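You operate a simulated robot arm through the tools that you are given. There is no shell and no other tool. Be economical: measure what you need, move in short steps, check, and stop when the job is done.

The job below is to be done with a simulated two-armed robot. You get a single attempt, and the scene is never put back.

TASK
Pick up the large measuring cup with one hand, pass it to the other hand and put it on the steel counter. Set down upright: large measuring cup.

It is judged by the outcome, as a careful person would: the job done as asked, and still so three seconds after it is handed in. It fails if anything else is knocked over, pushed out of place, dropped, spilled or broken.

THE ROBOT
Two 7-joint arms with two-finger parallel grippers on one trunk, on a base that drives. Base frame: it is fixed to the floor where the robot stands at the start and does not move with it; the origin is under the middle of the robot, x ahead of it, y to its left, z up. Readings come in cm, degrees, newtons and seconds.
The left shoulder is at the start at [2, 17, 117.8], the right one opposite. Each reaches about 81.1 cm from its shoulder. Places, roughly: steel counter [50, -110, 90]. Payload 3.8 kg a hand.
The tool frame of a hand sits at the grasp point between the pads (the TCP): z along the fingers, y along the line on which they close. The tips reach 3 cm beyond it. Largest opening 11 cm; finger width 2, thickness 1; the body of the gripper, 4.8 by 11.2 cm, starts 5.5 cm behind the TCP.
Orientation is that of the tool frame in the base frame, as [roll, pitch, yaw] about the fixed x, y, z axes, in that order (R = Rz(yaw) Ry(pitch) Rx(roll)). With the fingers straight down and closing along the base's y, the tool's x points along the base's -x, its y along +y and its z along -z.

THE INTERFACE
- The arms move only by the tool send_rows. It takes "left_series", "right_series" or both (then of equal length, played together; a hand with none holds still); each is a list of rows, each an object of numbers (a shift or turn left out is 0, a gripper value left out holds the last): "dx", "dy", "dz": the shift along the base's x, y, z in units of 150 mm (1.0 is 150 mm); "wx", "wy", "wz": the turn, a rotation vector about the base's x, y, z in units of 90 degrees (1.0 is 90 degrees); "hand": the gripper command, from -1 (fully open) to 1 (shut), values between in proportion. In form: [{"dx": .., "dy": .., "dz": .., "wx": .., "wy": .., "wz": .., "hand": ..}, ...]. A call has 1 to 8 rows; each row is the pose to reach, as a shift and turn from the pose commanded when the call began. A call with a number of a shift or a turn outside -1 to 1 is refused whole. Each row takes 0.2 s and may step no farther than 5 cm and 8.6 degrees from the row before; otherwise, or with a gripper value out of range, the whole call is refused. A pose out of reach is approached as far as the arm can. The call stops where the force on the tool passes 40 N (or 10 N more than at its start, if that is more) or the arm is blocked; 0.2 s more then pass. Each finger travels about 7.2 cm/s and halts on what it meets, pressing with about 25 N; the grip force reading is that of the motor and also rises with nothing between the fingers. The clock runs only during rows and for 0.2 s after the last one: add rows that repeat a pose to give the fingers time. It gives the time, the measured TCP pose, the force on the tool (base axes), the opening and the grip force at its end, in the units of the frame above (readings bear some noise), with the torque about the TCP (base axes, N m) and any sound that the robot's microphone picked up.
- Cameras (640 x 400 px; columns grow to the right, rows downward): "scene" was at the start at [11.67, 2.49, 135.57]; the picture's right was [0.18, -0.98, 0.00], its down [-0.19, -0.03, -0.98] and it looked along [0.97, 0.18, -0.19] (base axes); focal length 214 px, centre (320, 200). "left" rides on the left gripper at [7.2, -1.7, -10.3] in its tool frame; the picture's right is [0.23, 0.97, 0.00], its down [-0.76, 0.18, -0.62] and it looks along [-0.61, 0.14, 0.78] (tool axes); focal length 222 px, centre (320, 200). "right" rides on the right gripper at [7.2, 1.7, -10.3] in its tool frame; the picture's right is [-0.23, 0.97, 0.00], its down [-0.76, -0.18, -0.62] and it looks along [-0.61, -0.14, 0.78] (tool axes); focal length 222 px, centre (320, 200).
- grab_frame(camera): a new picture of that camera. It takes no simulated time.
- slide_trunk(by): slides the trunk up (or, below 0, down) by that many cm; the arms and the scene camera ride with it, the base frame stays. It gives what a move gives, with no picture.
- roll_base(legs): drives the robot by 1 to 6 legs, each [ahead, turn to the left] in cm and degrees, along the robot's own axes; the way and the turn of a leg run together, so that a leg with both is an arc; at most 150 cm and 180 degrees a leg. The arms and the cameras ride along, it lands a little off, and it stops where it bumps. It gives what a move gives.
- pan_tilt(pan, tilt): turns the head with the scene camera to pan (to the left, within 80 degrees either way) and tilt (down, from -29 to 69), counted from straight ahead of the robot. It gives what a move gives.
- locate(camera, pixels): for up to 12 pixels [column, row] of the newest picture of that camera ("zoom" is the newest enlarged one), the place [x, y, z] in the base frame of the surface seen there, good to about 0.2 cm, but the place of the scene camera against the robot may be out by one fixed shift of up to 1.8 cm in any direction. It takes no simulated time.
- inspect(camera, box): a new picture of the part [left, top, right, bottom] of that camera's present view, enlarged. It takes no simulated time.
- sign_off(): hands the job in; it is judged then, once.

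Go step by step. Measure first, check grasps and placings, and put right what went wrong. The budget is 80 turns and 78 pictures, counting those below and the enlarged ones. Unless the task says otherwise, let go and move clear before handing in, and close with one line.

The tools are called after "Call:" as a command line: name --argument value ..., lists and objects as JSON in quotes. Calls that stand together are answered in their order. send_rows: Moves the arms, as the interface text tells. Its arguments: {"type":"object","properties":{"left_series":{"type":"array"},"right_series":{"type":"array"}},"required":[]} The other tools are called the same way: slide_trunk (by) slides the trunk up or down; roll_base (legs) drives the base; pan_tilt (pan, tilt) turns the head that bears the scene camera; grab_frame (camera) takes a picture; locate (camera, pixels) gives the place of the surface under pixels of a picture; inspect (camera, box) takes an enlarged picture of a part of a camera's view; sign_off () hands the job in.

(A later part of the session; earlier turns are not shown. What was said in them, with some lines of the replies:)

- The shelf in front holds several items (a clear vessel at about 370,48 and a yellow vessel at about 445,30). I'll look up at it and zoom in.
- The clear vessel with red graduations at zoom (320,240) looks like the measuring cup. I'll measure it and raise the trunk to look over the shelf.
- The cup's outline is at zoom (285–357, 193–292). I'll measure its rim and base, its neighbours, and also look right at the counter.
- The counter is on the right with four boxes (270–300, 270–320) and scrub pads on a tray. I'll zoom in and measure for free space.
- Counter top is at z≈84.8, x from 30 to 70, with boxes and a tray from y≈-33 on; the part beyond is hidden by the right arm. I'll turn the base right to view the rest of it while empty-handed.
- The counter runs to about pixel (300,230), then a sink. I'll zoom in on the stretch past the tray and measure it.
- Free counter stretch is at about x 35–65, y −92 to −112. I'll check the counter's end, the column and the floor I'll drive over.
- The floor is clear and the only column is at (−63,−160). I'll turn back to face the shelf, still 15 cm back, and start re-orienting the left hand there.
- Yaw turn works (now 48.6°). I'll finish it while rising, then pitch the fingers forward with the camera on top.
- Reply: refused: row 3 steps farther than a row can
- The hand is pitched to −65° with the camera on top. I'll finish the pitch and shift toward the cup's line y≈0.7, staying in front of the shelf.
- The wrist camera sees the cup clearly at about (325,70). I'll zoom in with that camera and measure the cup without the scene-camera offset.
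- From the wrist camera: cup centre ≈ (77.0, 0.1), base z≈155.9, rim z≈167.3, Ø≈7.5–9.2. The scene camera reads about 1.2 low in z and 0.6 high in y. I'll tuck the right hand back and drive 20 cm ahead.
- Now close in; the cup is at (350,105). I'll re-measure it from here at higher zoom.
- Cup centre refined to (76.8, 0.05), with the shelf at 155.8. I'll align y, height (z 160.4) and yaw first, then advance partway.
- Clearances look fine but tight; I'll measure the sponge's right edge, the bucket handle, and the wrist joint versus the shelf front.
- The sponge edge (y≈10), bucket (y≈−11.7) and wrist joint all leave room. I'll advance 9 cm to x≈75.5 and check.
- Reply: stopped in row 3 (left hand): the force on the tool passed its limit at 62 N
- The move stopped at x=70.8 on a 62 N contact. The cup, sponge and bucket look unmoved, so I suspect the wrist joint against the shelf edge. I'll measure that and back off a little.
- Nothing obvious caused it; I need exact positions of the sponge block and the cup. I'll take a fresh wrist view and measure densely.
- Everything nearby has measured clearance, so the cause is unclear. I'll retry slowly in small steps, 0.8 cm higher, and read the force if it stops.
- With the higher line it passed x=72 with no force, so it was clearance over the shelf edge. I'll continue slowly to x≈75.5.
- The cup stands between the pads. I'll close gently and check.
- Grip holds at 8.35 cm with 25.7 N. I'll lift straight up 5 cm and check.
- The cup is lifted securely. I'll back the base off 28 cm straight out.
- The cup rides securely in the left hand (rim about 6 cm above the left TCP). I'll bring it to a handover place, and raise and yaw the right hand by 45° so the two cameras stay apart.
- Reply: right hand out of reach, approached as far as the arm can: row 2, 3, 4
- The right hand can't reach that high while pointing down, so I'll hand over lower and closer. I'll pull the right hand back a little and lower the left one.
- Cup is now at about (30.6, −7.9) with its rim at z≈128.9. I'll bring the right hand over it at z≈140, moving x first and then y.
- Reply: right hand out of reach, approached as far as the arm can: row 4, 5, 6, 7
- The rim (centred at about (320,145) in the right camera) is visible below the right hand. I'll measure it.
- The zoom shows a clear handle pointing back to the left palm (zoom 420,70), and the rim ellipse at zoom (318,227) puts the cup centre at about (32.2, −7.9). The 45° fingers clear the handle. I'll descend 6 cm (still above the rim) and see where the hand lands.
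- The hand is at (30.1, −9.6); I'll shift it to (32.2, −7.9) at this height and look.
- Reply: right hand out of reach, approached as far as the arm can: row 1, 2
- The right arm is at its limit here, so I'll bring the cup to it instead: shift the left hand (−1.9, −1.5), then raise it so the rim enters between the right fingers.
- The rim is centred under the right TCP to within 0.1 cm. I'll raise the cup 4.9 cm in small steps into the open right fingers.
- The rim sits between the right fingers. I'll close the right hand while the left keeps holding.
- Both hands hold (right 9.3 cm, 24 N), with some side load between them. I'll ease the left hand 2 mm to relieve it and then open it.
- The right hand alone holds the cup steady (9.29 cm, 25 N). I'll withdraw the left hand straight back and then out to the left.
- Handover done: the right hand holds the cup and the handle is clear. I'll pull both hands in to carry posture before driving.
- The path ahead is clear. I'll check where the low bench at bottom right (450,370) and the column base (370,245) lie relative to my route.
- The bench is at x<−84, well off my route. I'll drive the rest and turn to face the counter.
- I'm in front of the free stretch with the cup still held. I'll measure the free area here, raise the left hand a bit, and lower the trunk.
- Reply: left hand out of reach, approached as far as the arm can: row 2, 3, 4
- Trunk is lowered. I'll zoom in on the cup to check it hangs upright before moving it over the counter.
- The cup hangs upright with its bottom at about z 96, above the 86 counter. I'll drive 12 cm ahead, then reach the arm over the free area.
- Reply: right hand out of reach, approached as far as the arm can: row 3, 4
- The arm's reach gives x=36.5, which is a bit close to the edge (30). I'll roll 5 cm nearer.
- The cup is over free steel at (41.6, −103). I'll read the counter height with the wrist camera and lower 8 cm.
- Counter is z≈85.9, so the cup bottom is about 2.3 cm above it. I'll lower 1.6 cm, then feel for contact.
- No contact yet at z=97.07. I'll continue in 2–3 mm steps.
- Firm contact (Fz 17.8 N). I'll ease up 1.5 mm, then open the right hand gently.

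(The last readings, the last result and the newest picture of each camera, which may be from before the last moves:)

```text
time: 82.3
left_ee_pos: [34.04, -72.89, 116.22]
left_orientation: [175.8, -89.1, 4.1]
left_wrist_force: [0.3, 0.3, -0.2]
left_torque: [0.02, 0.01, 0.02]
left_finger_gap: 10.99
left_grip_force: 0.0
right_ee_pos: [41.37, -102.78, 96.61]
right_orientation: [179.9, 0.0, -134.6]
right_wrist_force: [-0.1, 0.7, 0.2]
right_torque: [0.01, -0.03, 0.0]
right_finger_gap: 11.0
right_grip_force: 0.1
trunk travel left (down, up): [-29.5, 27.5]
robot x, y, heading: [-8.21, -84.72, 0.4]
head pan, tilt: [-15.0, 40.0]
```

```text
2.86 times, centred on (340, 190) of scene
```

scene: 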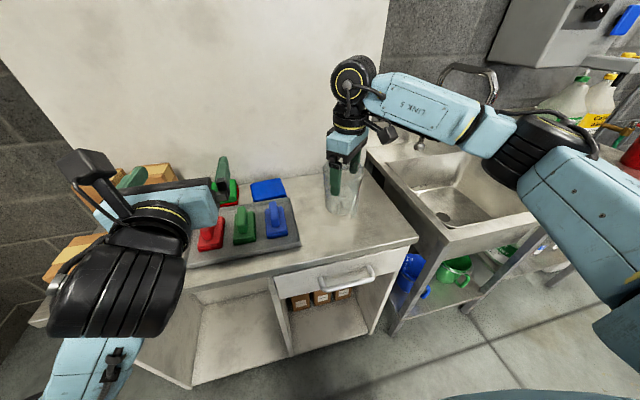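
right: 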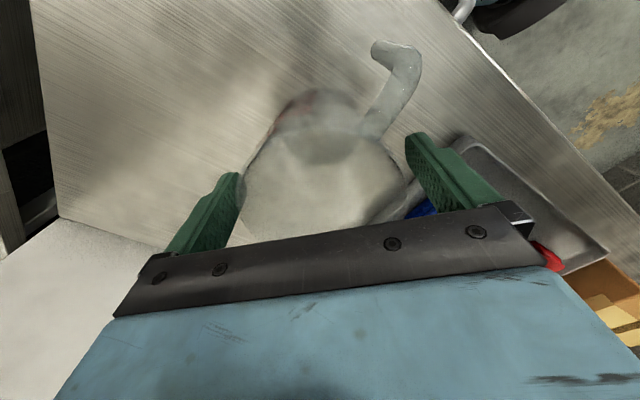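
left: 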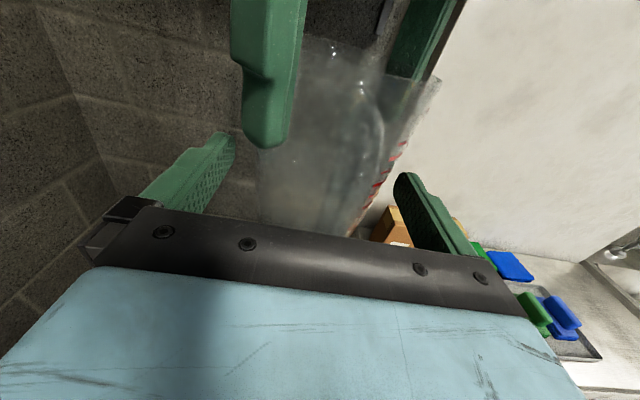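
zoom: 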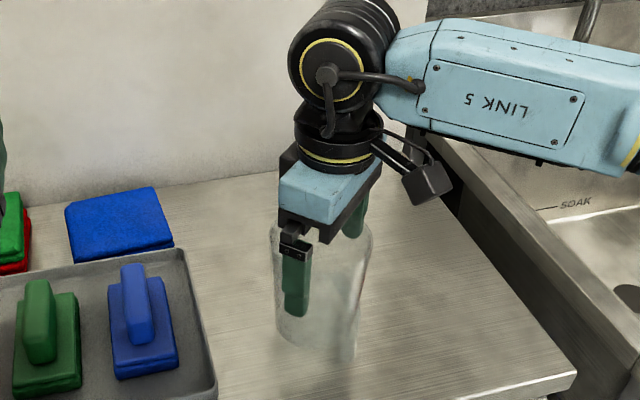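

Released and standing. I'll raise the right hand straight up clear of the rim, slowly at first.

Call:
send_rows --right_series '[{"dz": 0.05}, {"dz": 0.12}, {"dz": 0.22}, {"dz": 0.36}, {"dz": 0.52}, {"dz": 0.68}]'

Call:
grab_frame --camera "right"

Call:
inspect --camera "scene" --box '[250, 120, 430, 260]'

```text
time: 83.7
left_ee_pos: [33.94, -73.02, 116.08]
left_orientation: [175.1, -89.3, 5.0]
left_wrist_force: [-0.4, 0.1, 0.7]
left_torque: [0.0, -0.01, 0.03]
left_finger_gap: 10.98
left_grip_force: 0.0
right_ee_pos: [41.34, -102.94, 106.91]
right_orientation: [179.9, 0.0, -134.6]
right_wrist_force: [-0.2, 0.0, 0.3]
right_torque: [0.01, -0.02, -0.01]
right_finger_gap: 11.01
right_grip_force: 0.0
trunk travel left (down, up): [-29.5, 27.5]
robot x, y, heading: [-8.04, -84.61, 0.4]
head pan, tilt: [-15.0, 40.0]
```

```text
16 pictures are left
```

right: 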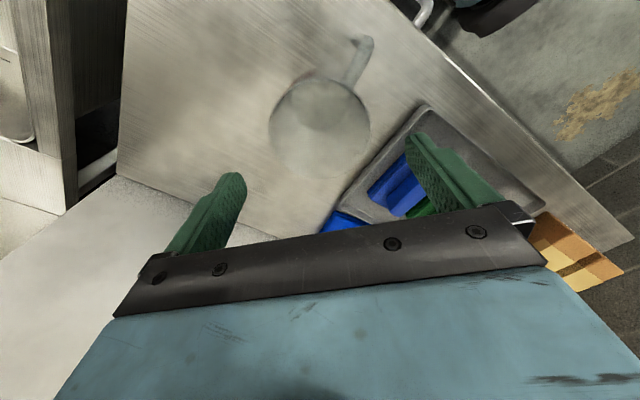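

```text
2.86 times, centred on (340, 190) of scene
```

zoom: 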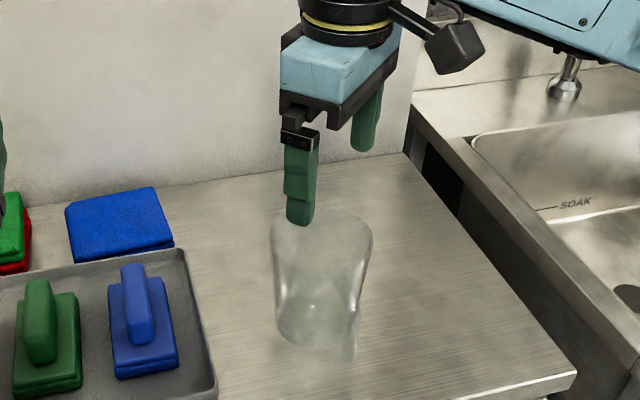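

The cup stands upright on the counter and the fingers are above its rim. I'll back the base away and take a final look.

Call:
roll_base --legs '[[-25, 0]]'

Call:
grab_frame --camera "scene"

Call:
inspect --camera "scene" --box '[220, 100, 440, 260]'

```text
time: 85.5
left_ee_pos: [9.21, -73.27, 116.1]
left_orientation: [175.8, -89.3, 4.1]
left_wrist_force: [0.6, -0.3, -0.4]
left_torque: [-0.01, -0.01, 0.01]
left_finger_gap: 11.0
left_grip_force: 0.1
right_ee_pos: [16.36, -103.15, 107.0]
right_orientation: [180.0, 0.0, -134.9]
right_wrist_force: [-0.5, -0.1, 0.6]
right_torque: [0.0, 0.0, 0.0]
right_finger_gap: 11.0
right_grip_force: 0.0
trunk travel left (down, up): [-29.5, 27.5]
robot x, y, heading: [-32.97, -84.6, -0.1]
head pan, tilt: [-15.0, 40.0]
```

```text
14 pictures are left
```

scene: 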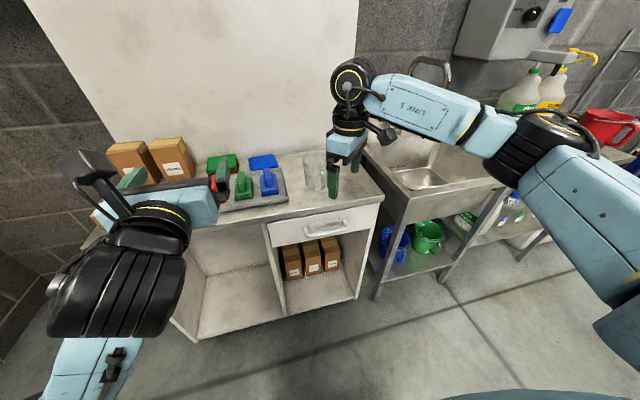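

```text
2.50 times, centred on (330, 180) of scene
```

zoom: 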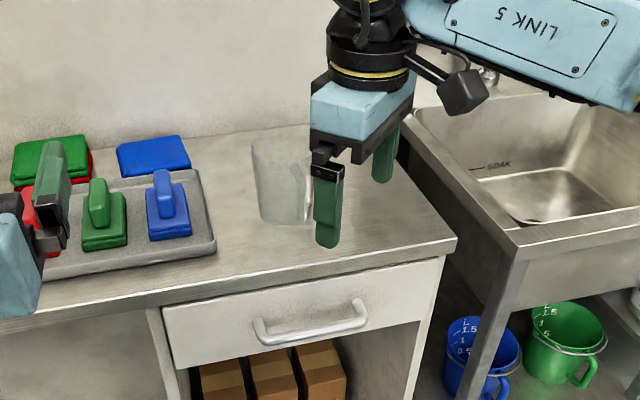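

The cup stands upright and untouched on the steel counter at zoom (283,180), with both hands clear and its neighbours in place. I'm handing in.

Call:
sign_off

```text
The job is handed in.
```

The large measuring cup was picked off the shelf with the left hand, passed to the right hand, and set upright on the steel counter. One bump on the way in to the shelf (62 N) seems to have pushed the cup back slightly by its handle; I saw nothing else move.
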